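You operate a simulated robot arm through the tools that you are given. There is no shell and no other tool. Be economical: measure what you need, move in short steps, check, and stop when the job is done.

You are at the controls of a simulated robot arm. One attempt, no reset.

## Task
Press home the insert that is started in the purple-banded moulding.
Fine: nest the moulding on the slide, push the slide under the ram, pull the lever down, let it up and draw the slide out again.

It is judged by the outcome, as a careful person would: the job done as asked, and still so three seconds after it is handed in. It fails if anything else is knocked over, pushed out of place, dropped, spilled or broken.

## Robot
A 7-joint arm with a two-finger parallel gripper, fixed in place. Base frame: the origin is at the foot of the arm, x ahead of it, y to its left, z up; the work surface is at about z = 0.85. Lengths are in m, angles in degrees, forces in N, time in s.
With the tool pointing down near the work surface it reaches from about 0.24 to 0.68 m from the base axis. Its first joint turns from -66.0 to 66.0 degrees. Payload 2.4 kg.
The tool frame sits at the grasp point between the pads (the TCP): z along the fingers, y along the line on which they close. The tips reach 0.03 m beyond it. Largest opening 0.094 m; finger width 0.028, thickness 0.01; the body of the gripper, 0.05 by 0.096 m, starts 0.055 m behind the TCP.
Orientation is told as [roll, pitch, yaw] about the base's x, y, z axes, in that order, counted from this pose: with the fingers straight down and closing along the base's y, the tool's x points along the base's -x, its y along +y and its z along -z.

## Interface
- The arm moves only by the tool step_arm. Its argument "motion" is a list of rows, each a list of 7 numbers: the shift along the base's x, y, z in m, then the turn, a rotation vector about the base's x, y, z in degrees, then the opening in per cent of the stroke, from 0 (shut) to 100 (fully open). In form: [[dx, dy, dz, wx, wy, wz, hand], ...]. A call has 1 to 12 rows; each row shifts and turns the commanded pose from where the row before left it. A row lasts 0.2 s, in which the tool goes at most 0.05 m and 8.6 degrees; a call with a longer step from one row to the next is refused whole, and so is a gripper value outside its range. Where a pose cannot be reached the arm comes as near as it can. A force on the tool above 40 N (or 10 N above the force at the start of the call, whichever is more), or a blocked arm, ends the call early, and 0.2 s more pass. Each finger travels about 0.153 m/s and halts on what it meets, pressing with about 24 N; the grip force reading is that of the motor and also rises with nothing between the fingers. The clock runs only during rows and for 0.2 s after the last one: add rows that do not move to give the fingers time. The reply holds the time, the measured pose of the TCP, the force on the tool along the base axes, the opening and the grip force, in the units named above and with some noise.
- Cameras (640 x 400 px; columns grow to the right, rows downward): "scene" is fixed at [0.0346, 0.4698, 1.445]; the picture's right is [-0.80, -0.60, 0.00], its down [-0.34, 0.45, -0.83] and it looks along [0.50, -0.66, -0.56] (base axes); focal length 262 px, centre (320, 200). "wrist" rides on the gripper at [0.076, 0.014, -0.103] in the tool frame; the picture's right is [-0.18, 0.98, 0.00], its down [-0.75, -0.14, -0.64] and it looks along [-0.63, -0.12, 0.77] (tool axes); focal length 243 px, centre (320, 200).
- get_image(camera): a new picture of that camera. No time passes.
- measure_at(camera, pixels): for up to 12 pixels [column, row] of the newest picture of that camera ("zoom" is the newest enlarged one), the place [x, y, z] in the base frame of the surface seen there, good to about 0.003 m. No time passes.
- zoom(camera, box): a new picture of the part [left, top, right, bottom] of that camera's present view, enlarged. No time passes.
- close_job(): hands the job in; it is judged then, once.

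Work in short steps. Measure before you move; look again where a grasp or a placing could have gone wrong, and mend it. You have 80 turns and 46 pictures in all, those below and enlarged ones among them. Open the gripper and draw the arm clear of the work before you hand the job in, unless the task says otherwise; then end with one line.

The tools are called after "Call:" as name(argument=value, ...) on one line, values as JSON. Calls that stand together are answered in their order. step_arm: Moves the arm, as the interface text tells. Its arguments: {"type":"object","properties":{"motion":{"type":"array","items":{"type":"array","items":{"type":"number"}}}},"required":["motion"]} The other tools are called the same way: get_image (camera) takes a picture; measure_at (camera, pixels) gives the place of the surface under pixels of a picture; zoom (camera, box) takes an enlarged picture of a part of a camera's view; close_job () hands the job in.

At the start:

```text
time: 0.0
eef_pos: [0.337, -0.0609, 1.291]
tool_rot: [0.0, 0.0, 0.0]
wrist_force: [0.2, -0.4, -0.3]
opening: 0.0941
grip_force: 0.0
```

scene: 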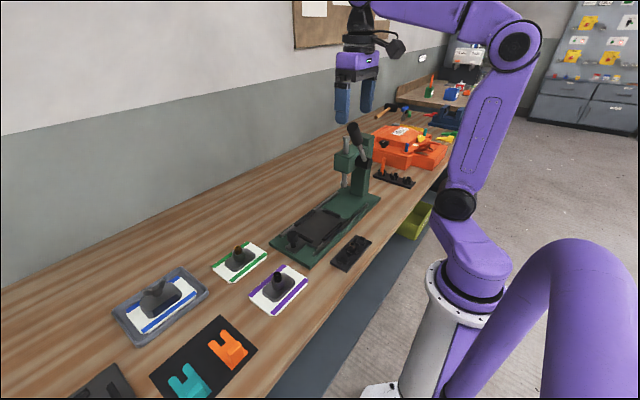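
wrist: 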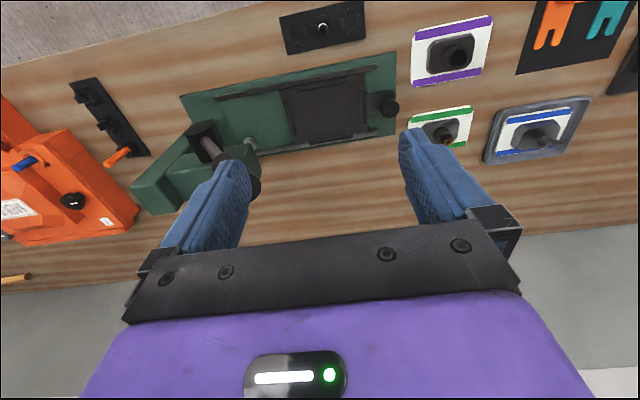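

The scene shows the press in the middle (slide near (318,228), lever near (355,135)) and the purple-banded card with its moulding near (278,288). I zoom on both to see detail.

Call:
zoom(camera="scene", box=[260, 110, 400, 280])

Call:
zoom(camera="scene", box=[200, 230, 320, 320])

Call:
zoom(camera="wrist", box=[120, 0, 520, 220])

```text
2.35 times, centred on (330, 195) of scene
```

zoom: 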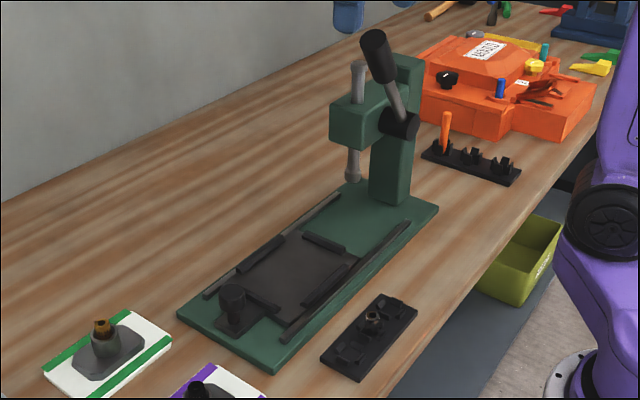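

```text
4.44 times, centred on (260, 275) of scene
```

zoom: 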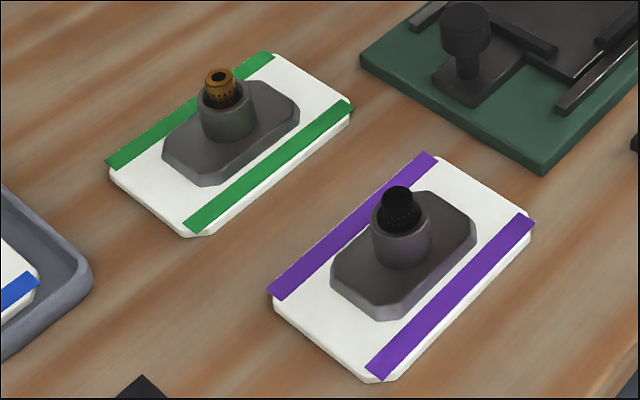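

```text
1.60 times, centred on (320, 110) of wrist
```

zoom: 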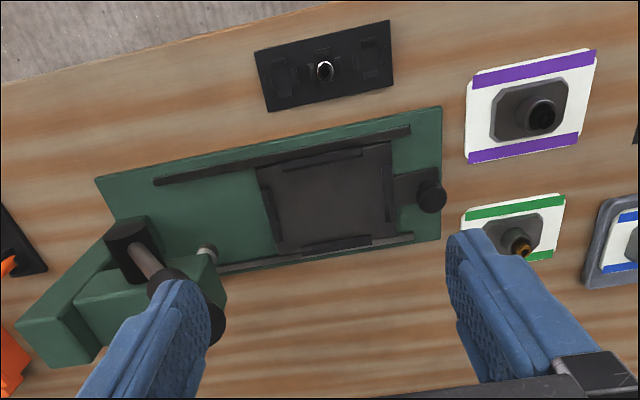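

The newest zoom (wrist) shows the purple card with corners near (467,88), (596,50), (470,163), (581,133) and the nest's four stops around (325,200). I measure these points.

Call:
measure_at(camera="zoom", pixels=[[472, 86], [594, 52], [470, 160], [580, 135], [543, 115], [495, 140], [565, 82], [500, 95], [553, 130], [525, 160], [540, 75], [520, 118]])

Call:
measure_at(camera="zoom", pixels=[[270, 220], [388, 190], [320, 160], [335, 245], [325, 200], [430, 195], [412, 195], [440, 110], [440, 238], [97, 180], [205, 252], [130, 230]])

```text
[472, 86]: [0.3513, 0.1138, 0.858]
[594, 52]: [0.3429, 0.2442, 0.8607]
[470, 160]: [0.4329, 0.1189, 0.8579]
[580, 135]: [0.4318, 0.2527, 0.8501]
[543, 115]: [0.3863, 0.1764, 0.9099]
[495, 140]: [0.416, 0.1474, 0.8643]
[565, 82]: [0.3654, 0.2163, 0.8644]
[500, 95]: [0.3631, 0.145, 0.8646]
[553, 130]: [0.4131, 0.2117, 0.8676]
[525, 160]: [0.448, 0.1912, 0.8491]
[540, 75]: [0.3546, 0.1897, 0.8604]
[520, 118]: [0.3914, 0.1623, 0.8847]
```

```text
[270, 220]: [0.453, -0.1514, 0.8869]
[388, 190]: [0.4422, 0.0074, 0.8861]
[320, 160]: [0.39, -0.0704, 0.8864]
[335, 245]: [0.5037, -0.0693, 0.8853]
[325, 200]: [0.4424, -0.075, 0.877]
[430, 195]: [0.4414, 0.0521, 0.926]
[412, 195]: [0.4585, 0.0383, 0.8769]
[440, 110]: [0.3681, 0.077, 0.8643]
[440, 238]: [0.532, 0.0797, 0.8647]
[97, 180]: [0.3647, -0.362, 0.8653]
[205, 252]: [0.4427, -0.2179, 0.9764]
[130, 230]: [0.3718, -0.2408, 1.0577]
```

Plate is about 0.087 × 0.133 m with a boss around (0.386, 0.176), and the nest is centred around (0.445, -0.072). I move closer to look at the moulding precisely.

Call:
step_arm(motion=[[-0.005, 0.04, -0.03, 0, 0, 0, 100], [-0.005, 0.04, -0.03, 0, 0, 0, 100], [-0.005, 0.04, -0.03, 0, 0, 0, 100], [-0.005, 0.04, -0.03, 0, 0, 0, 100], [-0.005, 0.04, -0.03, 0, 0, 0, 100], [-0.005, 0.03, -0.03, 0, 0, 0, 100], [0, 0, -0.03, 0, 0, 0, 100], [0, 0, 0, 0, 0, 0, 100]])

Call:
get_image(camera="wrist")

```text
refused: row 1 steps farther than a row can; nothing moved
```

```text
40 pictures are left
```

wrist: 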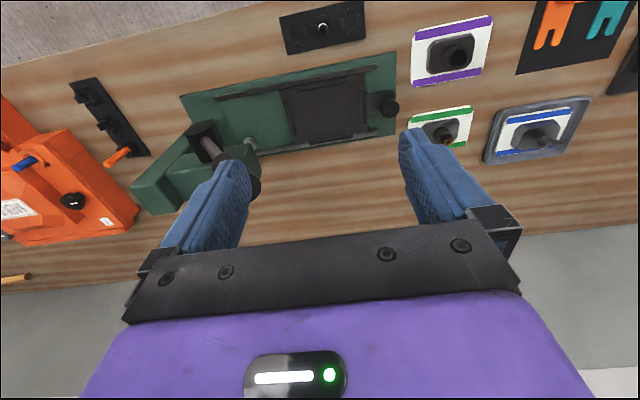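

The first row was just over 0.05 m, so nothing moved. I repeat with shorter rows.

Call:
step_arm(motion=[[-0.005, 0.035, -0.025, 0, 0, 0, 100], [-0.005, 0.035, -0.03, 0, 0, 0, 100], [-0.005, 0.035, -0.03, 0, 0, 0, 100], [-0.005, 0.035, -0.03, 0, 0, 0, 100], [-0.005, 0.035, -0.03, 0, 0, 0, 100], [-0.005, 0.035, -0.03, 0, 0, 0, 100], [0, 0.02, -0.03, 0, 0, 0, 100], [0, 0, 0, 0, 0, 0, 100]])

Call:
get_image(camera="wrist")

```text
time: 1.8
eef_pos: [0.3078, 0.1667, 1.0831]
tool_rot: [0.0, 0.0, 0.0]
wrist_force: [-0.1, -0.9, 0.3]
opening: 0.0942
grip_force: 0.0
```

```text
39 pictures are left
```

wrist: 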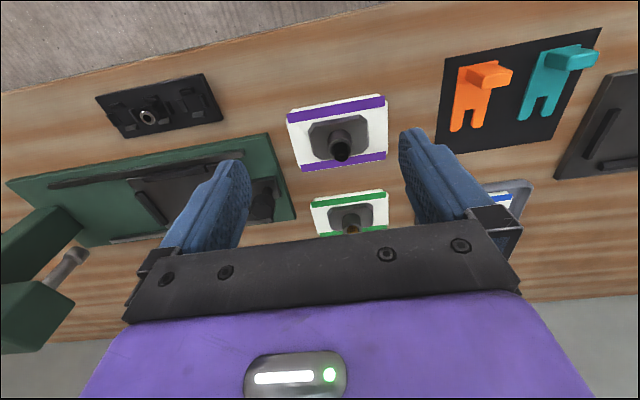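

Now the purple moulding is at around (338,130) in the wrist view. I zoom in for accurate geometry.

Call:
zoom(camera="wrist", box=[270, 80, 410, 180])

```text
4.00 times, centred on (340, 130) of wrist
```

zoom: 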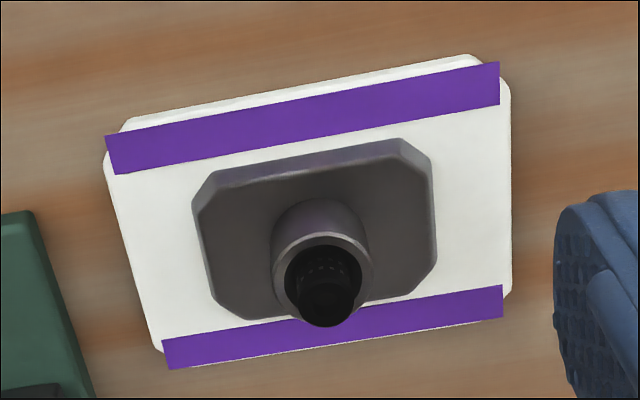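

I measure the plate edges, body edges, boss rim and insert in this zoom.

Call:
measure_at(camera="zoom", pixels=[[135, 250], [508, 180], [300, 90], [340, 345], [202, 240], [434, 210], [310, 152], [235, 310], [320, 238], [275, 290], [370, 280], [325, 300]])

Call:
measure_at(camera="zoom", pixels=[[115, 160], [498, 80], [165, 350], [502, 300], [222, 182], [402, 150], [224, 200], [405, 165], [410, 290], [110, 138], [495, 66], [300, 220]])

Call:
zoom(camera="wrist", box=[60, 120, 300, 270])

```text
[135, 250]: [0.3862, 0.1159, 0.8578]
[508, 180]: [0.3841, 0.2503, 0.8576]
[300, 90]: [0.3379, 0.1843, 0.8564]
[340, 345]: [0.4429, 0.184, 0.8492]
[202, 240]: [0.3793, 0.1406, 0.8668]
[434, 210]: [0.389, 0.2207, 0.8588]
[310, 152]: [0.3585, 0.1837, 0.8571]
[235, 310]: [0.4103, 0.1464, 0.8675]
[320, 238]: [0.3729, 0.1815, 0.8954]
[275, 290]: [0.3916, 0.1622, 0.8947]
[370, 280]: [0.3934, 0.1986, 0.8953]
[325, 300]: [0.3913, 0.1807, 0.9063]
```

```text
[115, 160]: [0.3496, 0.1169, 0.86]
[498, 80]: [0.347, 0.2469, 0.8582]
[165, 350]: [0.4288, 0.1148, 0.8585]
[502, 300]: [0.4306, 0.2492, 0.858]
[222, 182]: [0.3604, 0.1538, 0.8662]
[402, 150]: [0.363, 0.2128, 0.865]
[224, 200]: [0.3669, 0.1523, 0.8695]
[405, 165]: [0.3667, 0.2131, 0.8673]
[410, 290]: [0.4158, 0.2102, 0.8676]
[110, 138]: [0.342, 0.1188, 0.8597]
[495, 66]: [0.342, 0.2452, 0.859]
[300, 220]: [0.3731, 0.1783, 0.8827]
```

```text
2.67 times, centred on (180, 195) of wrist
```

zoom: 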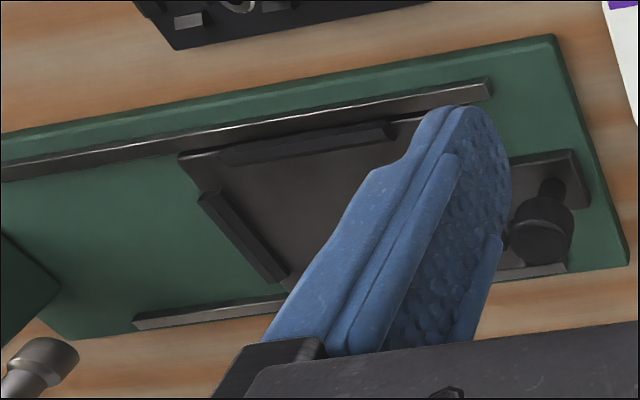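

Plate spans x 0.342–0.434, y 0.1155–0.250 and the boss (ø0.036) is centred near (0.391, 0.181) with its top at 0.895. Next I go above the nest to measure it the same way.

Call:
step_arm(motion=[[0, -0.045, 0, 0, 0, 0, 100], [0, -0.048, 0, 0, 0, 0, 100], [0, -0.048, 0, 0, 0, 0, 100], [0, -0.048, 0, 0, 0, 0, 100], [-0.01, -0.045, 0, 0, 0, 0, 100], [-0.02, -0.01, 0, 0, 0, 0, 100], [0, 0, 0, 0, 0, 0, 100]])

Call:
zoom(camera="wrist", box=[200, 60, 440, 210])

```text
time: 3.4
eef_pos: [0.2754, -0.077, 1.0857]
tool_rot: [0.0, 0.0, -0.1]
wrist_force: [0.0, 0.2, -0.6]
opening: 0.0942
grip_force: 0.0
```

```text
2.67 times, centred on (320, 135) of wrist
```

zoom: 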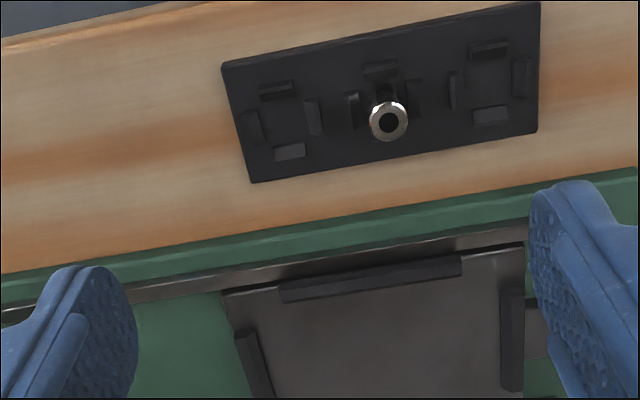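

The nest is lower in the frame; I enlarge that region and see whether all stops are visible.

Call:
zoom(camera="wrist", box=[232, 130, 424, 250])

```text
3.33 times, centred on (328, 190) of wrist
```

zoom: 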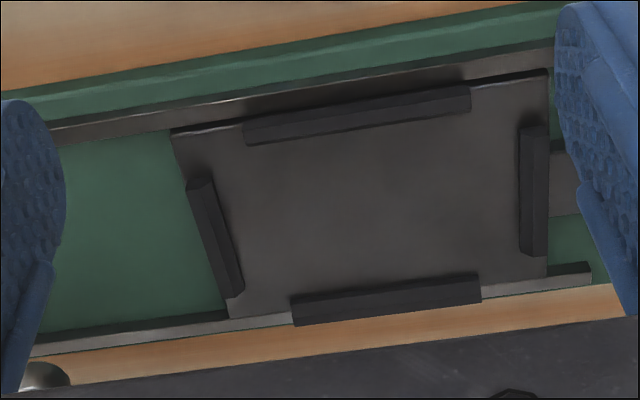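

All four stops are visible. I measure their inner edges, top and floor.

Call:
measure_at(camera="zoom", pixels=[[249, 134], [470, 99], [249, 146], [468, 111], [207, 182], [237, 286], [213, 182], [245, 290], [523, 135], [521, 250], [292, 298], [480, 275]])

Call:
measure_at(camera="zoom", pixels=[[517, 140], [516, 250], [300, 290], [470, 268], [360, 200], [530, 190], [215, 230], [385, 300], [350, 118], [200, 140], [535, 85], [380, 280]])

```text
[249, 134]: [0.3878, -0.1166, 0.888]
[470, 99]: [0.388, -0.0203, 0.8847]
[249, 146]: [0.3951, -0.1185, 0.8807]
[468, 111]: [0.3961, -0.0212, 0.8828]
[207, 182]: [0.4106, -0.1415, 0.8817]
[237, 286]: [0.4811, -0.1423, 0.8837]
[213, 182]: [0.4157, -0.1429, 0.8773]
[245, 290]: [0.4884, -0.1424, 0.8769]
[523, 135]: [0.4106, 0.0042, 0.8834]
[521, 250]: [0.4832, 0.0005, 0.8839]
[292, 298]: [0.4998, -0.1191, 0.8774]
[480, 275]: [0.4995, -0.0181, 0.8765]
```

```text
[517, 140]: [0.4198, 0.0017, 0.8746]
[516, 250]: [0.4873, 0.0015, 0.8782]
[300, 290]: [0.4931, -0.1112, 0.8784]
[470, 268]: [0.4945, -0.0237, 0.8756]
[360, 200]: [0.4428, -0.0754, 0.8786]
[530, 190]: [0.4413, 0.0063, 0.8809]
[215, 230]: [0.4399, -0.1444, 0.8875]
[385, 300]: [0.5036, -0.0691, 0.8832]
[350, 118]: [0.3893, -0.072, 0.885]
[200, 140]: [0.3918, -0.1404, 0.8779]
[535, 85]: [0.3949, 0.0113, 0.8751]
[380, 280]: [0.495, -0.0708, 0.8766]
```

Nest interior is x 0.395–0.499, y −0.142–0.0015, centre ≈(0.4465, −0.070), floor 0.877; plate clearance is ~5 mm per side. I go above the boss at (0.391, 0.181), stopping well above it to check.

Call:
step_arm(motion=[[0.019, 0.043, 0, 0, 0, 0, 100], [0.019, 0.043, 0, 0, 0, 0, 100], [0.019, 0.043, 0, 0, 0, 0, 100], [0.019, 0.043, 0, 0, 0, 0, 100], [0.02, 0.043, 0, 0, 0, 0, 100], [0.0196, 0.043, 0, 0, 0, 0, 100], [0, 0, -0.04, 0, 0, 0, 100], [0, 0, -0.04, 0, 0, 0, 100], [0, 0, -0.035, 0, 0, 0, 100], [0, 0, 0, 0, 0, 0, 100]])

Call:
get_image(camera="wrist")

Call:
zoom(camera="scene", box=[200, 200, 360, 320])

```text
time: 5.6
eef_pos: [0.3932, 0.1811, 0.9688]
tool_rot: [0.1, 0.0, 0.2]
wrist_force: [0.2, 0.0, 0.4]
opening: 0.0939
grip_force: 0.0
```

```text
34 pictures are left
```

wrist: 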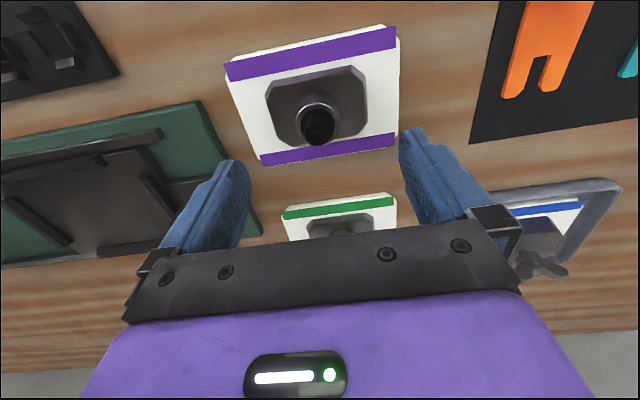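

```text
3.33 times, centred on (280, 260) of scene
```

zoom: 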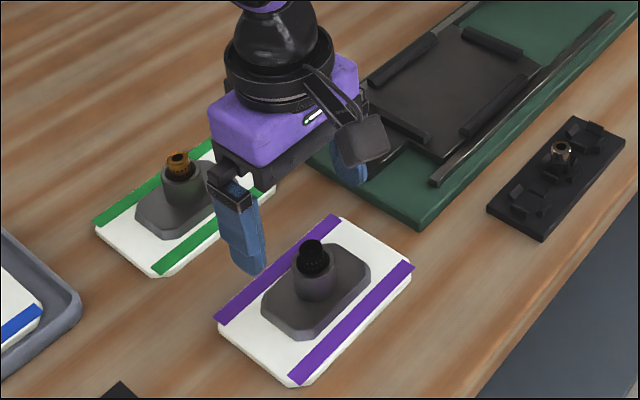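

The fingers straddle the boss symmetrically. I descend to TCP z≈0.902 (tips just above the body top at 0.868).

Call:
step_arm(motion=[[-0.001, -0.0005, -0.03, 0, 0, 0, 100], [-0.001, 0, -0.025, 0, 0, 0, 100], [0, 0, -0.011, 0, 0, 0, 100], [0, 0, 0, 0, 0, 0, 100]])

Call:
zoom(camera="scene", box=[230, 240, 330, 310])

```text
time: 6.6
eef_pos: [0.3906, 0.1823, 0.9055]
tool_rot: [0.0, 0.0, 0.1]
wrist_force: [-0.3, -0.6, -0.1]
opening: 0.0941
grip_force: 0.2
```

```text
5.71 times, centred on (280, 275) of scene
```

zoom: 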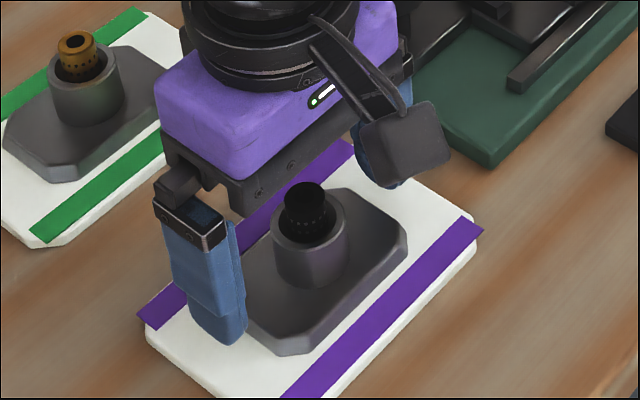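

The fingers are either side of the boss and above the body. I lower 2 mm and close.

Call:
step_arm(motion=[[0, 0, -0.002, 0, 0, 0, 80], [0, 0, 0, 0, 0, 0, 50], [0, 0, 0, 0, 0, 0, 20], [0, 0, 0, 0, 0, 0, 0], [0, 0, 0, 0, 0, 0, 0]])

```text
time: 7.8
eef_pos: [0.3915, 0.181, 0.9028]
tool_rot: [0.1, 0.1, 0.1]
wrist_force: [1.0, -1.9, 3.4]
opening: 0.0342
grip_force: 23.8
```

Gripped the boss at 34 mm opening. I lift 0.12 m and check.

Call:
step_arm(motion=[[0, 0, 0.01, 0, 0, 0, 0], [0, 0, 0.02, 0, 0, 0, 0], [0, 0, 0.03, 0, 0, 0, 0], [0, 0, 0.03, 0, 0, 0, 0], [0, 0, 0.03, 0, 0, 0, 0], [0, 0, 0, 0, 0, 0, 0]])

Call:
zoom(camera="scene", box=[200, 200, 360, 320])

```text
time: 9.2
eef_pos: [0.3912, 0.1833, 1.0222]
tool_rot: [0.0, 0.0, 0.0]
wrist_force: [-0.1, 0.3, -3.4]
opening: 0.0346
grip_force: 24.0
```

```text
3.33 times, centred on (280, 260) of scene
```

zoom: 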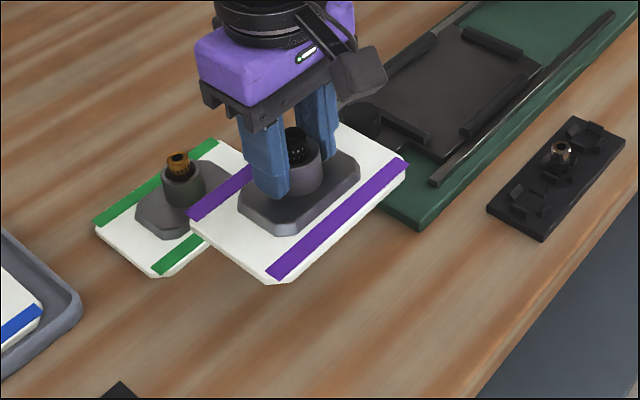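

The whole banded plate lifts with it, level. I measure the plate's edges relative to the TCP in this zoom.

Call:
measure_at(camera="zoom", pixels=[[268, 272], [407, 166], [191, 212], [345, 217], [230, 250], [385, 140], [300, 160], [294, 279], [404, 182]])

```text
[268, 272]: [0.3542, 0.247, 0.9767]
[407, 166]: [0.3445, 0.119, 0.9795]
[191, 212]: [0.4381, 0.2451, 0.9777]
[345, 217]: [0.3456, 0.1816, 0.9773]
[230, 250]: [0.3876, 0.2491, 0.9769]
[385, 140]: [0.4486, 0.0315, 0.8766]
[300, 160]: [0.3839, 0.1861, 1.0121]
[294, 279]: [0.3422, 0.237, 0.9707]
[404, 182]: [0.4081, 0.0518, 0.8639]
```

Plate is centred on the TCP within ~2 mm. I carry it over the nest (dx +0.057, dy −0.2525).

Call:
step_arm(motion=[[0.01, -0.042, 0, 0, 0, 0, 0], [0.01, -0.042, 0, 0, 0, 0, 0], [0.01, -0.042, 0, 0, 0, 0, 0], [0.01, -0.042, 0, 0, 0, 0, 0], [0.01, -0.042, 0, 0, 0, 0, 0], [0.007, -0.0425, 0, 0, 0, 0, 0], [0, 0, -0.025, 0, 0, 0, 0], [0, 0, -0.025, 0, 0, 0, 0], [0, 0, 0, 0, 0, 0, 0]])

Call:
zoom(camera="scene", box=[250, 160, 390, 280])

Call:
get_image(camera="wrist")

```text
time: 11.2
eef_pos: [0.4494, -0.0703, 0.9702]
tool_rot: [0.0, 0.0, 0.2]
wrist_force: [-0.5, -0.1, -3.3]
opening: 0.0341
grip_force: 24.1
```

```text
3.33 times, centred on (320, 220) of scene
```

zoom: 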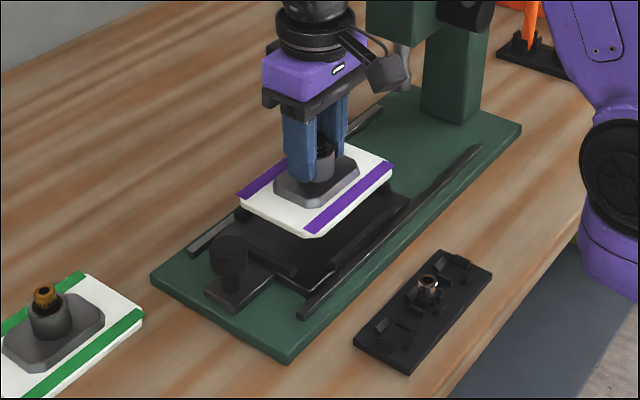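

```text
29 pictures are left
```

wrist: 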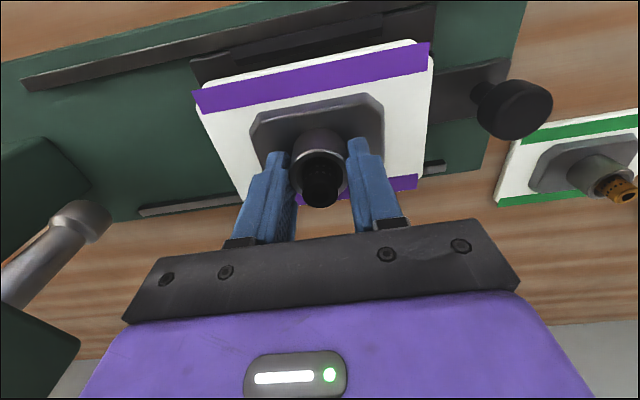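

Plate hovers over the nest. I check its edges now from the wrist picture before lowering.

Call:
measure_at(camera="wrist", pixels=[[222, 145], [429, 110], [320, 60], [204, 95], [431, 60], [318, 140], [412, 182]])

```text
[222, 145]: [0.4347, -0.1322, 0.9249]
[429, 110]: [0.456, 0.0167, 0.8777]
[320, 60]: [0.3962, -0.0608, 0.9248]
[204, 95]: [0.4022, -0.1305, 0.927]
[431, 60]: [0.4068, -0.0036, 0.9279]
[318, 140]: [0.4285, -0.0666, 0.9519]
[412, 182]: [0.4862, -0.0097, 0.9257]
```

Edges agree with the nest (centre ≈(0.445, −0.069), bottom ≈0.917). I lower about 0.040 m gently.

Call:
step_arm(motion=[[0, 0, -0.02, 0, 0, 0, 0], [0, 0, -0.01, 0, 0, 0, 0], [0, 0, -0.005, 0, 0, 0, 0], [0, 0, -0.004, 0, 0, 0, 0], [0, 0, 0, 0, 0, 0, 0]])

Call:
zoom(camera="scene", box=[270, 190, 370, 270])

```text
time: 12.4
eef_pos: [0.4495, -0.07, 0.9313]
tool_rot: [0.1, -0.2, 0.0]
wrist_force: [5.8, -0.3, -1.4]
opening: 0.0344
grip_force: 24.3
```

```text
5.00 times, centred on (320, 230) of scene
```

zoom: 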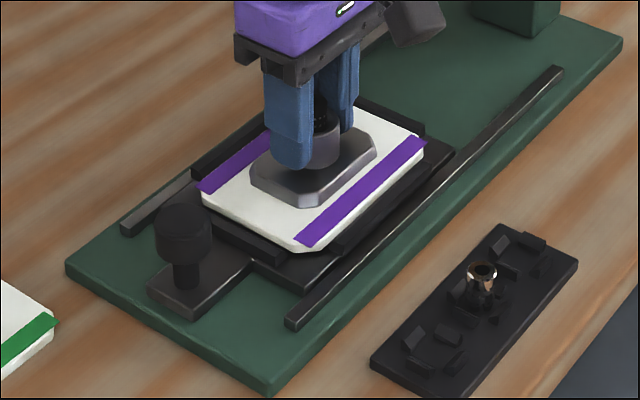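

A +5.8 N x force suggests it rubs the low-x stop's lead-in. I ease +x 2 mm and lower slightly more.

Call:
step_arm(motion=[[0.0015, 0, 0, 0, 0, 0, 0], [0.001, 0, -0.001, 0, 0, 0, 0], [0, 0, -0.001, 0, 0, 0, 0], [0, 0, 0, 0, 0, 0, 0]])

Call:
zoom(camera="scene", box=[290, 200, 360, 260])

```text
time: 13.4
eef_pos: [0.45, -0.0714, 0.9307]
tool_rot: [0.0, 0.1, 0.0]
wrist_force: [0.5, -0.3, -2.6]
opening: 0.0342
grip_force: 23.9
```

```text
6.67 times, centred on (325, 230) of scene
```

zoom: 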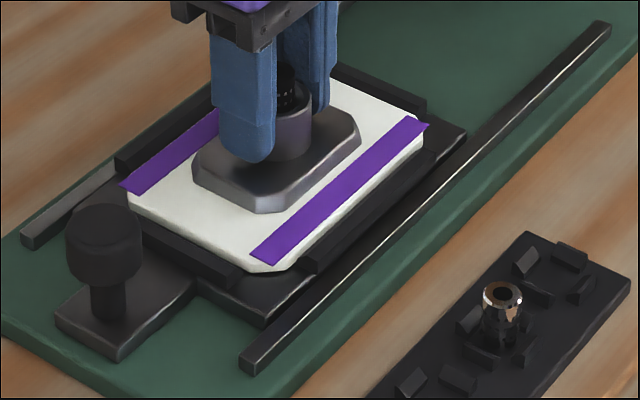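

Lateral force has gone; it isn't resting yet. I lower a few mm until it bears.

Call:
step_arm(motion=[[0, 0, -0.001, 0, 0, 0, 0], [0, 0, -0.001, 0, 0, 0, 0], [0, 0, 0, 0, 0, 0, 0]])

Call:
measure_at(camera="zoom", pixels=[[180, 230], [355, 200], [200, 140], [400, 110], [290, 245], [425, 100], [190, 260], [330, 255], [275, 255]])

```text
time: 14.2
eef_pos: [0.4513, -0.0708, 0.929]
tool_rot: [0.0, -0.1, 0.0]
wrist_force: [-5.5, 0.9, 19.7]
opening: 0.0344
grip_force: 24.1
```

```text
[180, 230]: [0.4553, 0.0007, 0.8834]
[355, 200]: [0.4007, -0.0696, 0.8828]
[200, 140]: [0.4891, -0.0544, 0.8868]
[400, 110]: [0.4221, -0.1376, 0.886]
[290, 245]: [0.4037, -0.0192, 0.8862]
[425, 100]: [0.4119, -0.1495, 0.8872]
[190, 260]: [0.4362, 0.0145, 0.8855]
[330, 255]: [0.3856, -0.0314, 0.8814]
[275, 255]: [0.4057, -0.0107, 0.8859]
```

It bears now (≈20 N) with plate top ≈0.886, i.e. on the floor of the nest. I relieve it, open, and rise straight up.

Call:
step_arm(motion=[[0, 0, 0.0012, 0, 0, 0, 0], [0, 0, 0, 0, 0, 0, 30], [0, 0, 0, 0, 0, 0, 60], [0, 0, 0, 0, 0, 0, 90], [0, 0, 0, 0, 0, 0, 90], [0, 0, 0.03, 0, 0, 0, 90], [0, 0, 0.04, 0, 0, 0, 90], [0, 0, 0.04, 0, 0, 0, 90], [-0.02, 0.02, 0.03, 0, 0, 0, 90], [-0.02, 0.035, 0.02, 0, 0, 0, 90], [-0.02, 0.035, 0.02, 0, 0, 0, 90]])

Call:
zoom(camera="scene", box=[260, 110, 400, 270])

Call:
zoom(camera="wrist", box=[100, 60, 420, 260])

```text
time: 16.6
eef_pos: [0.3927, 0.0192, 1.1074]
tool_rot: [0.0, -0.1, 0.0]
wrist_force: [-0.8, -0.4, -0.7]
opening: 0.0848
grip_force: 0.0
```

```text
2.50 times, centred on (330, 190) of scene
```

zoom: 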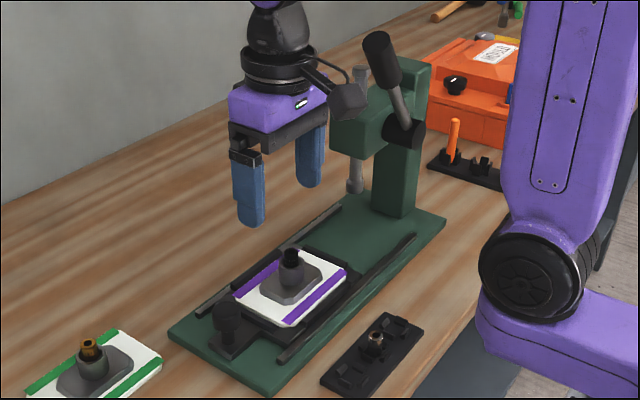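

```text
2.00 times, centred on (260, 160) of wrist
```

zoom: 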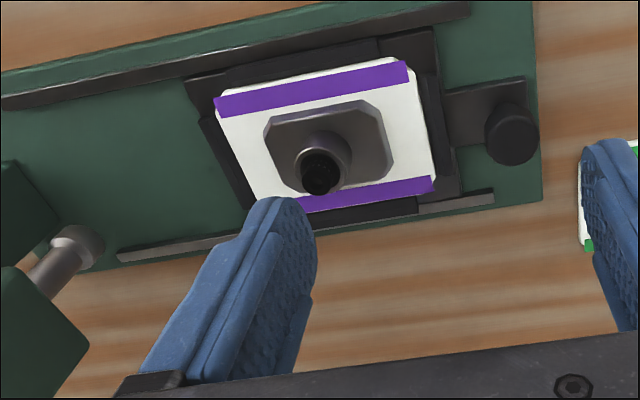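

The moulding sits squarely in the nest. Now I measure the slide's knob (zoom ≈(512,132)), boss, ram tip (75,245) and others.

Call:
measure_at(camera="zoom", pixels=[[487, 130], [538, 130], [512, 104], [512, 130], [512, 160], [470, 120], [343, 150], [325, 137], [302, 165], [349, 165], [75, 240], [20, 300]])

Call:
zoom(camera="scene", box=[300, 110, 400, 200])

```text
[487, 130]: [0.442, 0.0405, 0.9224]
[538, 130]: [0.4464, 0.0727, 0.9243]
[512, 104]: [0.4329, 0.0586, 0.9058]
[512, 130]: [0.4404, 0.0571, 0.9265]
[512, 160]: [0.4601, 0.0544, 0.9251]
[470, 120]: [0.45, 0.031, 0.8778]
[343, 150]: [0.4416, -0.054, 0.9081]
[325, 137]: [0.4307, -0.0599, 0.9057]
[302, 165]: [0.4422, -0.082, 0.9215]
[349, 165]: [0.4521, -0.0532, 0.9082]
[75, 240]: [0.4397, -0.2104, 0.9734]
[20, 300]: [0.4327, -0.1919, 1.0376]
```

```text
4.44 times, centred on (350, 155) of scene
```

zoom: 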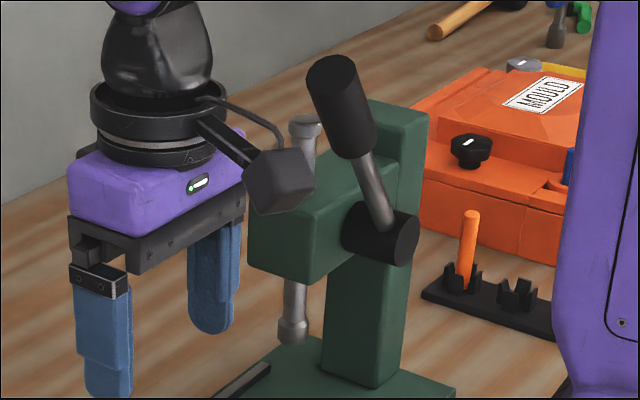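

Knob is centred near (0.447, 0.0565), ø≈0.033, top 0.9265. I measure the lever grip, hub and head in this scene zoom.

Call:
measure_at(camera="zoom", pixels=[[330, 70], [343, 110], [357, 148], [375, 190], [402, 238], [365, 230], [270, 230], [310, 240], [300, 125], [293, 330], [310, 95], [380, 125]])

```text
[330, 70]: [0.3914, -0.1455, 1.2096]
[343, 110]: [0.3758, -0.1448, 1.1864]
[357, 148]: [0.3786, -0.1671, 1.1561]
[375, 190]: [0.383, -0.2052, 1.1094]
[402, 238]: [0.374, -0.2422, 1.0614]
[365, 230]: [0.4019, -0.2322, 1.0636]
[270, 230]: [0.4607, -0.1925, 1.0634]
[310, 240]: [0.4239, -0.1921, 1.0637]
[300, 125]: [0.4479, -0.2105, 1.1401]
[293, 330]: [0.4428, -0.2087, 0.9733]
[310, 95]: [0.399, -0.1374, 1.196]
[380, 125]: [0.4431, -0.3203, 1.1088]
```

Knob at (0.447, 0.0565). The lever pivots at about (y −0.245, z 1.06), grip end at (0.388, −0.155, 1.21), overhanging +y, so I'll work with the gripper yawed −90° (camera on +y side, closing along x) and leaned toward +y. First the yaw, at height.

Call:
step_arm(motion=[[0.005, 0.0035, 0, 0, 0, -8.2, 80], [0.005, 0.0035, 0, 0, 0, -8.2, 80], [0.005, 0.0035, 0, 0, 0, -8.2, 80], [0.005, 0.0035, 0, 0, 0, -8.2, 80], [0.005, 0.0035, 0, 0, 0, -8.2, 80], [0.005, 0.0035, 0, 0, 0, -8.2, 80], [0.005, 0.0035, 0, 0, 0, -8.2, 80], [0.005, 0.0035, 0, 0, 0, -8.2, 80], [0.005, 0.0035, 0, 0, 0, -8.2, 80], [0.005, 0.0035, 0, 0, 0, -8.2, 80], [0.004, 0.002, 0, 0, 0, -8.0, 80], [0, 0, 0, 0, 0, 0, 80]])

```text
time: 19.2
eef_pos: [0.4445, 0.0557, 1.1093]
tool_rot: [0.1, 0.0, -90.0]
wrist_force: [0.5, -0.8, -1.0]
opening: 0.0752
grip_force: 0.0
```

Yaw reached. Now lean −24° about x and descend to just above the knob.

Call:
step_arm(motion=[[0, 0, 0, -8, 0, 0, 75], [0, 0, 0, -8, 0, 0, 70], [0, 0, 0, -8, 0, 0, 60], [0.001, 0.0005, -0.04, 0, 0, 0, 60], [0.001, 0, -0.04, 0, 0, 0, 60], [0, 0, -0.03, 0, 0, 0, 60], [0, 0, 0, 0, 0, 0, 60]])

Call:
get_image(camera="wrist")

Call:
get_image(camera="scene")

```text
time: 20.8
eef_pos: [0.4478, 0.0572, 0.9985]
tool_rot: [0.0, -24.0, -89.9]
wrist_force: [0.6, 0.2, 0.5]
opening: 0.0566
grip_force: 0.0
```

```text
23 pictures are left
```

wrist: 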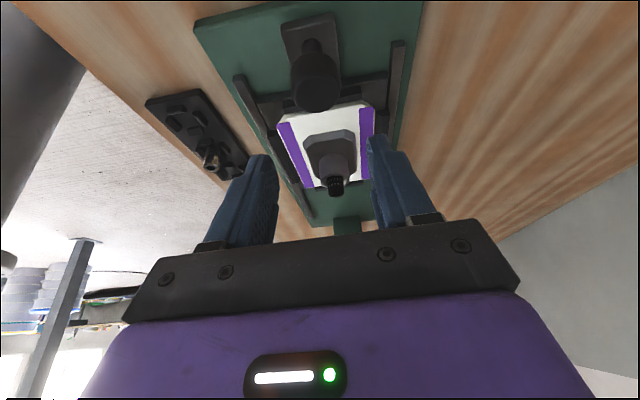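

```text
22 pictures are left
```

scene: 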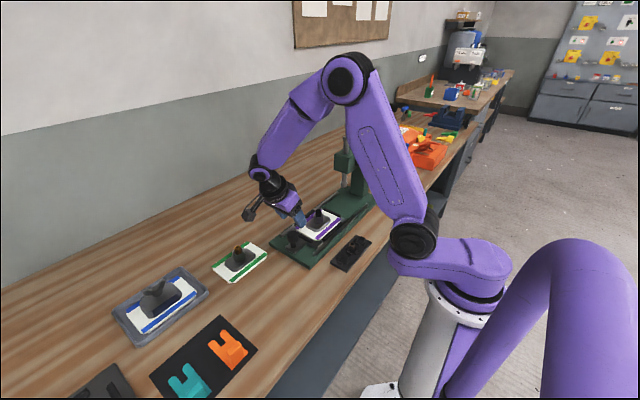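

The gripper is leaned correctly with the knob at wrist (315,80). I descend to TCP z≈0.918 around the knob and close.

Call:
step_arm(motion=[[0, 0, -0.03, 0, 0, 0, 60], [0, 0, -0.03, 0, 0, 0, 60], [0, 0, -0.02, 0, 0, 0, 60], [0, 0, 0, 0, 0, 0, 60], [0, 0, 0, 0, 0, 0, 30], [0, 0, 0, 0, 0, 0, 15], [0, 0, 0, 0, 0, 0, 15], [0, 0, 0, 0, 0, 0, 15]])

Call:
get_image(camera="wrist")

```text
time: 22.6
eef_pos: [0.4499, 0.0567, 0.9203]
tool_rot: [0.2, -23.9, -90.1]
wrist_force: [24.3, -5.5, -6.4]
opening: 0.0337
grip_force: 44.6
```

```text
21 pictures are left
```

wrist: 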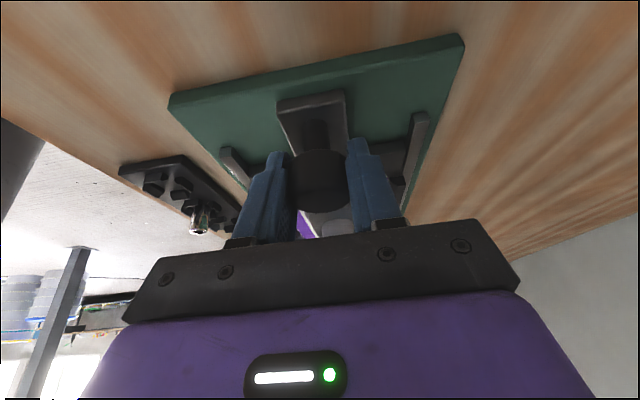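

The knob is gripped (34 mm) but with 24 N sideways, so the knob is a little further in +x. I shift the command +x to relieve it.

Call:
step_arm(motion=[[0.002, 0, 0, 0, 0, 0, 15], [0, 0, 0, 0, 0, 0, 15]])

```text
time: 23.2
eef_pos: [0.4499, 0.0577, 0.9203]
tool_rot: [0.0, -23.9, -90.1]
wrist_force: [13.4, -2.9, -1.1]
opening: 0.0336
grip_force: 44.8
```

Call:
step_arm(motion=[[0.0022, 0, 0, 0, 0, 0, 15], [0, 0, 0, 0, 0, 0, 15]])

```text
time: 23.8
eef_pos: [0.45, 0.056, 0.9203]
tool_rot: [-0.1, -24.1, -89.9]
wrist_force: [-3.3, 1.1, 10.8]
opening: 0.0335
grip_force: 45.3
```

Relieved. I push the slide in −y at a gentle pace, watching force.

Call:
step_arm(motion=[[0, -0.005, 0, 0, 0, 0, 15], [0, -0.008, 0, 0, 0, 0, 15], [0, -0.01, 0, 0, 0, 0, 15], [0, -0.01, 0, 0, 0, 0, 15], [0, -0.01, 0, 0, 0, 0, 15], [0, -0.01, 0, 0, 0, 0, 15], [0, -0.007, 0, 0, 0, 0, 15], [0, 0, 0, 0, 0, 0, 15]])

Call:
zoom(camera="scene", box=[260, 110, 400, 270])

```text
time: 25.6
eef_pos: [0.4491, -0.0031, 0.9193]
tool_rot: [0.0, -24.0, -89.9]
wrist_force: [-8.1, 0.0, 9.7]
opening: 0.0334
grip_force: 44.7
```

```text
2.50 times, centred on (330, 190) of scene
```

zoom: 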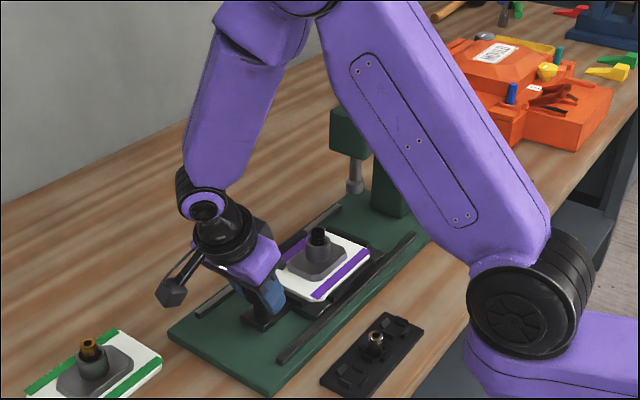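

Slide moves freely with the moulding riding along. I continue another ~0.06 m.

Call:
step_arm(motion=[[0.0005, -0.005, 0, 0, 0, 0, 15], [0.0005, -0.01, 0, 0, 0, 0, 15], [0, -0.01, 0, 0, 0, 0, 15], [0, -0.01, 0, 0, 0, 0, 15], [0, -0.01, 0, 0, 0, 0, 15], [0, -0.01, 0, 0, 0, 0, 15], [0, -0.005, 0, 0, 0, 0, 15], [0, 0, 0, 0, 0, 0, 15]])

Call:
get_image(camera="scene")

Call:
get_image(camera="wrist")

```text
time: 27.4
eef_pos: [0.4507, -0.0657, 0.9195]
tool_rot: [-0.2, -24.1, -89.9]
wrist_force: [-20.9, 0.6, 10.1]
opening: 0.0336
grip_force: 44.8
```

```text
19 pictures are left
```

scene: 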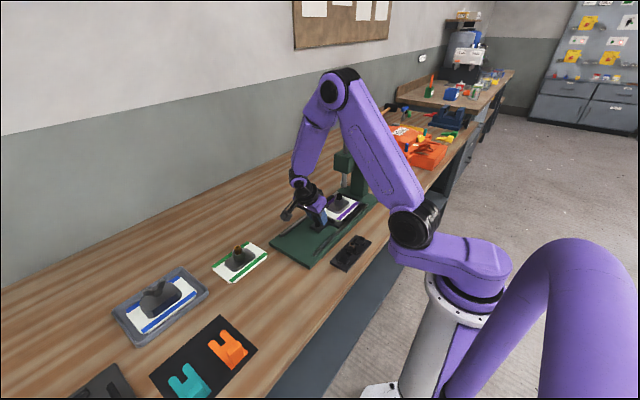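

```text
18 pictures are left
```

wrist: 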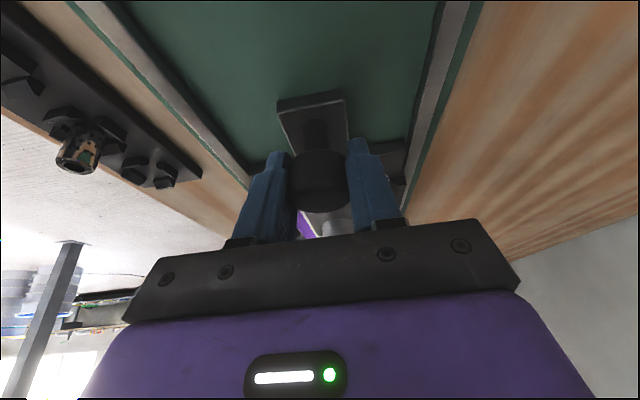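

Sideways −21 N; I back off x ~2.5 mm and continue ~0.024 m, expecting alignment or a stop near TCP y≈−0.093.

Call:
step_arm(motion=[[-0.0015, 0, 0, 0, 0, 0, 15], [-0.001, -0.004, 0, 0, 0, 0, 15], [0, -0.007, 0, 0, 0, 0, 15], [0, -0.007, 0, 0, 0, 0, 15], [0, -0.005, 0, 0, 0, 0, 15], [0, 0, 0, 0, 0, 0, 15]])

Call:
zoom(camera="scene", box=[290, 130, 390, 250])

```text
time: 28.8
eef_pos: [0.4502, -0.0866, 0.9201]
tool_rot: [0.0, -23.9, -90.0]
wrist_force: [0.9, -0.1, -25.3]
opening: 0.0332
grip_force: 45.3
```

```text
3.33 times, centred on (340, 190) of scene
```

zoom: 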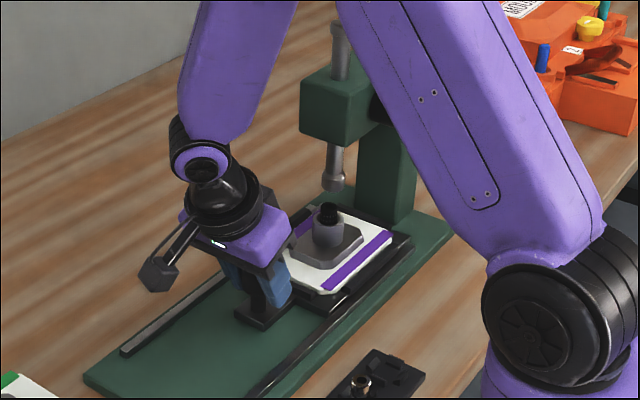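

Insert nearly under the ram. z shows −25 N, so I lower the command slightly; measure insert (328,212) and ram tip (335,182) first.

Call:
measure_at(camera="zoom", pixels=[[328, 212], [320, 215], [337, 215], [335, 183], [324, 180], [346, 180], [315, 230], [343, 230], [329, 224]])

Call:
step_arm(motion=[[0, 0, -0.0015, 0, 0, 0, 15], [0, 0, 0, 0, 0, 0, 15]])

```text
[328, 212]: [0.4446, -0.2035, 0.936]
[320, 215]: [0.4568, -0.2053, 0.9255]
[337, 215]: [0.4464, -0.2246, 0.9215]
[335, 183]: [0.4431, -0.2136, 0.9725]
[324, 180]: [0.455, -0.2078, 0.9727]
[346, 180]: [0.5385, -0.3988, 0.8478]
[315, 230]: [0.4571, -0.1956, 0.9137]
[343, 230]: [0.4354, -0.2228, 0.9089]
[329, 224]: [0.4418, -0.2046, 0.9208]
```

```text
time: 29.4
eef_pos: [0.4491, -0.086, 0.9195]
tool_rot: [0.3, -24.0, -90.1]
wrist_force: [-2.0, 0.6, 2.1]
opening: 0.0334
grip_force: 45.1
```

About 5–8 mm still to go. I push slowly on until the slide stop is felt.

Call:
step_arm(motion=[[0, -0.003, 0, 0, 0, 0, 15], [0, -0.003, 0, 0, 0, 0, 15], [0, -0.002, 0, 0, 0, 0, 15], [0, 0, 0, 0, 0, 0, 15]])

```text
time: 30.4
eef_pos: [0.45, -0.0927, 0.9211]
tool_rot: [0.2, -24.2, -90.0]
wrist_force: [-1.0, 7.6, 31.4]
opening: 0.0335
grip_force: 45.6
```

Some resistance (+7.6 N) appears at y≈−0.093. I relieve z and nudge 3 mm more to confirm the stop.

Call:
step_arm(motion=[[0, 0, 0.0015, 0, 0, 0, 15], [0, -0.0015, 0, 0, 0, 0, 15], [0, -0.0015, 0, 0, 0, 0, 15], [0, 0, 0, 0, 0, 0, 15]])

Call:
zoom(camera="scene", box=[310, 150, 380, 220])

```text
time: 31.4
eef_pos: [0.4507, -0.0933, 0.9197]
tool_rot: [0.1, -23.8, -89.7]
wrist_force: [-0.2, 29.2, 11.3]
opening: 0.0335
grip_force: 45.3
```

```text
5.71 times, centred on (345, 185) of scene
```

zoom: 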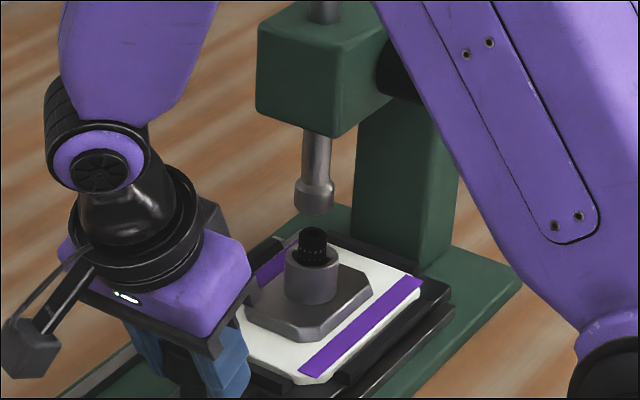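

Stop reached (no more motion, 29 N) and the ram (313,205) stands right over the insert (313,232). I relieve, open and back out along the tool axis.

Call:
step_arm(motion=[[0, 0.003, 0, 0, 0, 0, 15], [0, 0, 0, 0, 0, 0, 40], [0, 0, 0, 0, 0, 0, 65], [0, 0, 0, 0, 0, 0, 65], [0, 0.008, 0.018, 0, 0, 0, 65], [0, 0.016, 0.037, 0, 0, 0, 65], [0, 0.016, 0.037, 0, 0, 0, 65], [0, 0.016, 0.037, 0, 0, 0, 65], [0, 0.016, 0.037, 0, 0, 0, 65], [0, 0.016, 0.037, 0, 0, 0, 65], [0, 0.016, 0.037, 0, 0, 0, 65], [0, 0, 0.04, 0, 0, 0, 65]])

Call:
get_image(camera="wrist")

Call:
zoom(camera="scene", box=[280, 80, 400, 220])

```text
time: 34.0
eef_pos: [0.4519, 0.0097, 1.2008]
tool_rot: [-0.2, -24.0, -89.9]
wrist_force: [0.2, -0.8, 0.0]
opening: 0.0613
grip_force: 0.0
```

```text
15 pictures are left
```

wrist: 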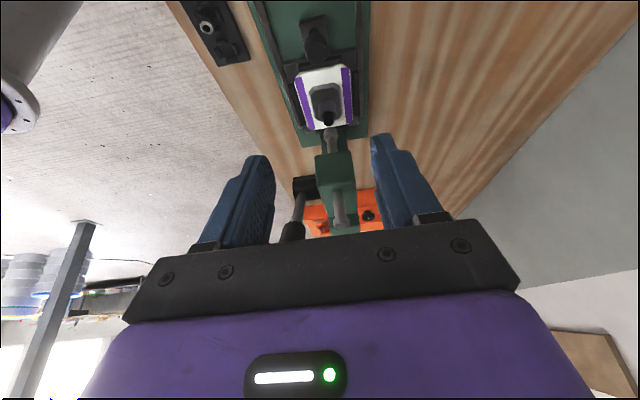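

```text
2.86 times, centred on (340, 150) of scene
```

zoom: 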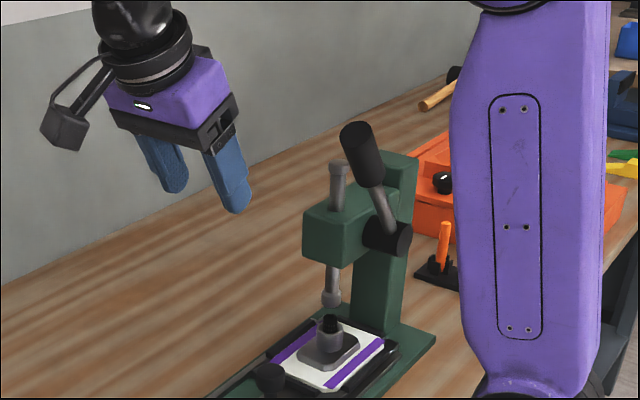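

Slide stays in. I re-measure the now unobstructed lever in the zoom.

Call:
measure_at(camera="zoom", pixels=[[356, 131], [343, 134], [370, 127], [353, 160], [362, 157], [377, 153], [365, 182], [378, 178], [384, 205], [405, 240], [385, 240], [340, 210]])

Call:
measure_at(camera="wrist", pixels=[[300, 205], [304, 187], [292, 232], [297, 182], [345, 160], [340, 200], [315, 183]])

```text
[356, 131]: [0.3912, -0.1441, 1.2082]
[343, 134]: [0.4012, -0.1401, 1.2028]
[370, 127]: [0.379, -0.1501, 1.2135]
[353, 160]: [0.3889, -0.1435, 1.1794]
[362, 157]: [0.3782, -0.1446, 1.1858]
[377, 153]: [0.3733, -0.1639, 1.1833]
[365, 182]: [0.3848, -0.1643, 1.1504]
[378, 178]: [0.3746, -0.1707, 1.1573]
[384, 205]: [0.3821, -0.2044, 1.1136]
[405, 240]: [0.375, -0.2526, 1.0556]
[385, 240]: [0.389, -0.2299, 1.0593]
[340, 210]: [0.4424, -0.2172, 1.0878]
```

```text
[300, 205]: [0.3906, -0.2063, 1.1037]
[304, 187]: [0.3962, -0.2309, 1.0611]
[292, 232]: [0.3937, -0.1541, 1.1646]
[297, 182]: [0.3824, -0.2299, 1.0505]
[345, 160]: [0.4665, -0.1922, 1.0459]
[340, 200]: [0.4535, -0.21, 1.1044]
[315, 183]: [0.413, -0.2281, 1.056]
```

Lever: hub (y −0.245, z 1.055), end cap (0.390, −0.145, 1.208), about 33° from vertical. I move to a standoff above its end, along the tool axis.

Call:
step_arm(motion=[[0, 0, 0.045, 0, 0, 0, 65], [-0.01, -0.02, 0.04, 0, 0, 0, 65], [-0.018, -0.035, 0, 0, 0, 0, 65], [-0.018, -0.035, 0, 0, 0, 0, 65], [-0.017, -0.035, 0, 0, 0, 0, 65], [0, 0, 0, 0, 0, 0, 65]])

Call:
get_image(camera="wrist")

```text
time: 35.4
eef_pos: [0.3879, -0.1157, 1.2847]
tool_rot: [0.1, -23.9, -89.9]
wrist_force: [0.2, -1.0, -0.1]
opening: 0.0614
grip_force: 0.1
```

```text
13 pictures are left
```

wrist: 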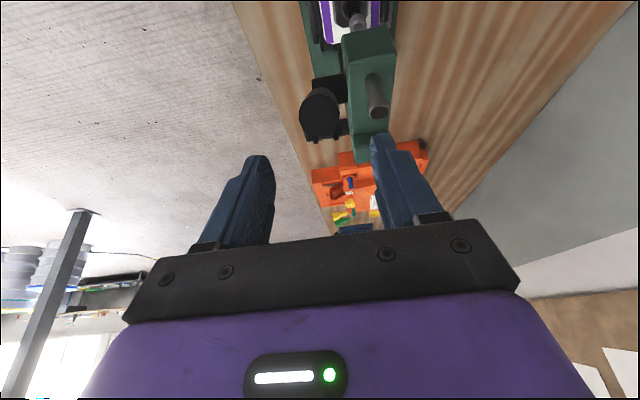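

The lever end (320,105) is centred between the fingers. I advance along the tool axis onto the grip and close.

Call:
step_arm(motion=[[0, -0.015, -0.034, 0, 0, 0, 65], [0, -0.015, -0.033, 0, 0, 0, 65], [0, -0.014, -0.032, 0, 0, 0, 65], [0, 0, 0, 0, 0, 0, 65], [0, 0, 0, 0, 0, 0, 45], [0, 0, 0, 0, 0, 0, 35]])

Call:
zoom(camera="scene", box=[300, 90, 400, 190])

Call:
zoom(camera="wrist", box=[200, 60, 460, 240])

```text
time: 36.8
eef_pos: [0.3865, -0.158, 1.1839]
tool_rot: [0.0, -24.0, -89.9]
wrist_force: [5.9, 0.2, -2.1]
opening: 0.0362
grip_force: 3.2
```

```text
4.00 times, centred on (350, 140) of scene
```

zoom: 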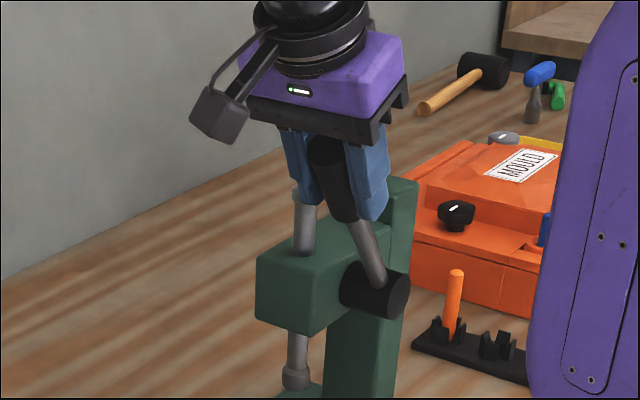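

```text
2.22 times, centred on (330, 150) of wrist
```

zoom: 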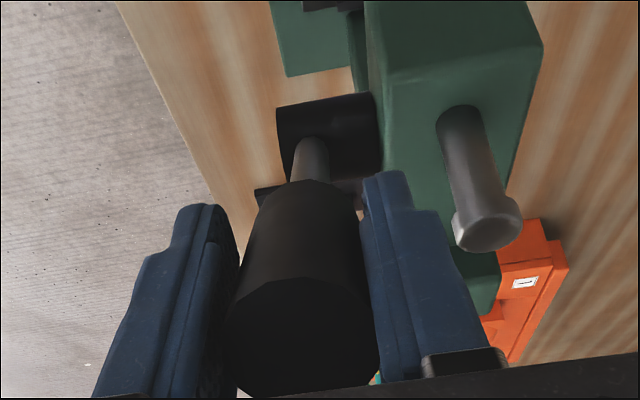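

The grip is between the pads, slightly to +x. I centre by 1.5 mm and grip firmly.

Call:
step_arm(motion=[[0.0015, 0, 0, 0, 0, 0, 35], [0, 0, 0, 0, 0, 0, 10], [0, 0, 0, 0, 0, 0, 10]])

```text
time: 37.6
eef_pos: [0.3883, -0.1573, 1.1844]
tool_rot: [0.0, -23.9, -89.9]
wrist_force: [6.4, 2.3, -6.9]
opening: 0.0331
grip_force: 45.7
```

Gripped (33 mm). I start the lever down its arc, first 16°, leaning the tool partly with it.

Call:
step_arm(motion=[[0.0005, 0.0085, -0.0067, -2, 0, 0, 10], [0, 0.0086, -0.0067, -2, 0, 0, 10], [0, 0.0075, -0.0078, -2, 0, 0, 10], [0, 0.0076, -0.0078, -2, 0, 0, 10], [0, 0, 0, 0, 0, 0, 10]])

```text
time: 38.8
eef_pos: [0.388, -0.1275, 1.1564]
tool_rot: [-0.1, -32.0, -90.1]
wrist_force: [-8.1, -5.6, 11.3]
opening: 0.0337
grip_force: 45.0
```

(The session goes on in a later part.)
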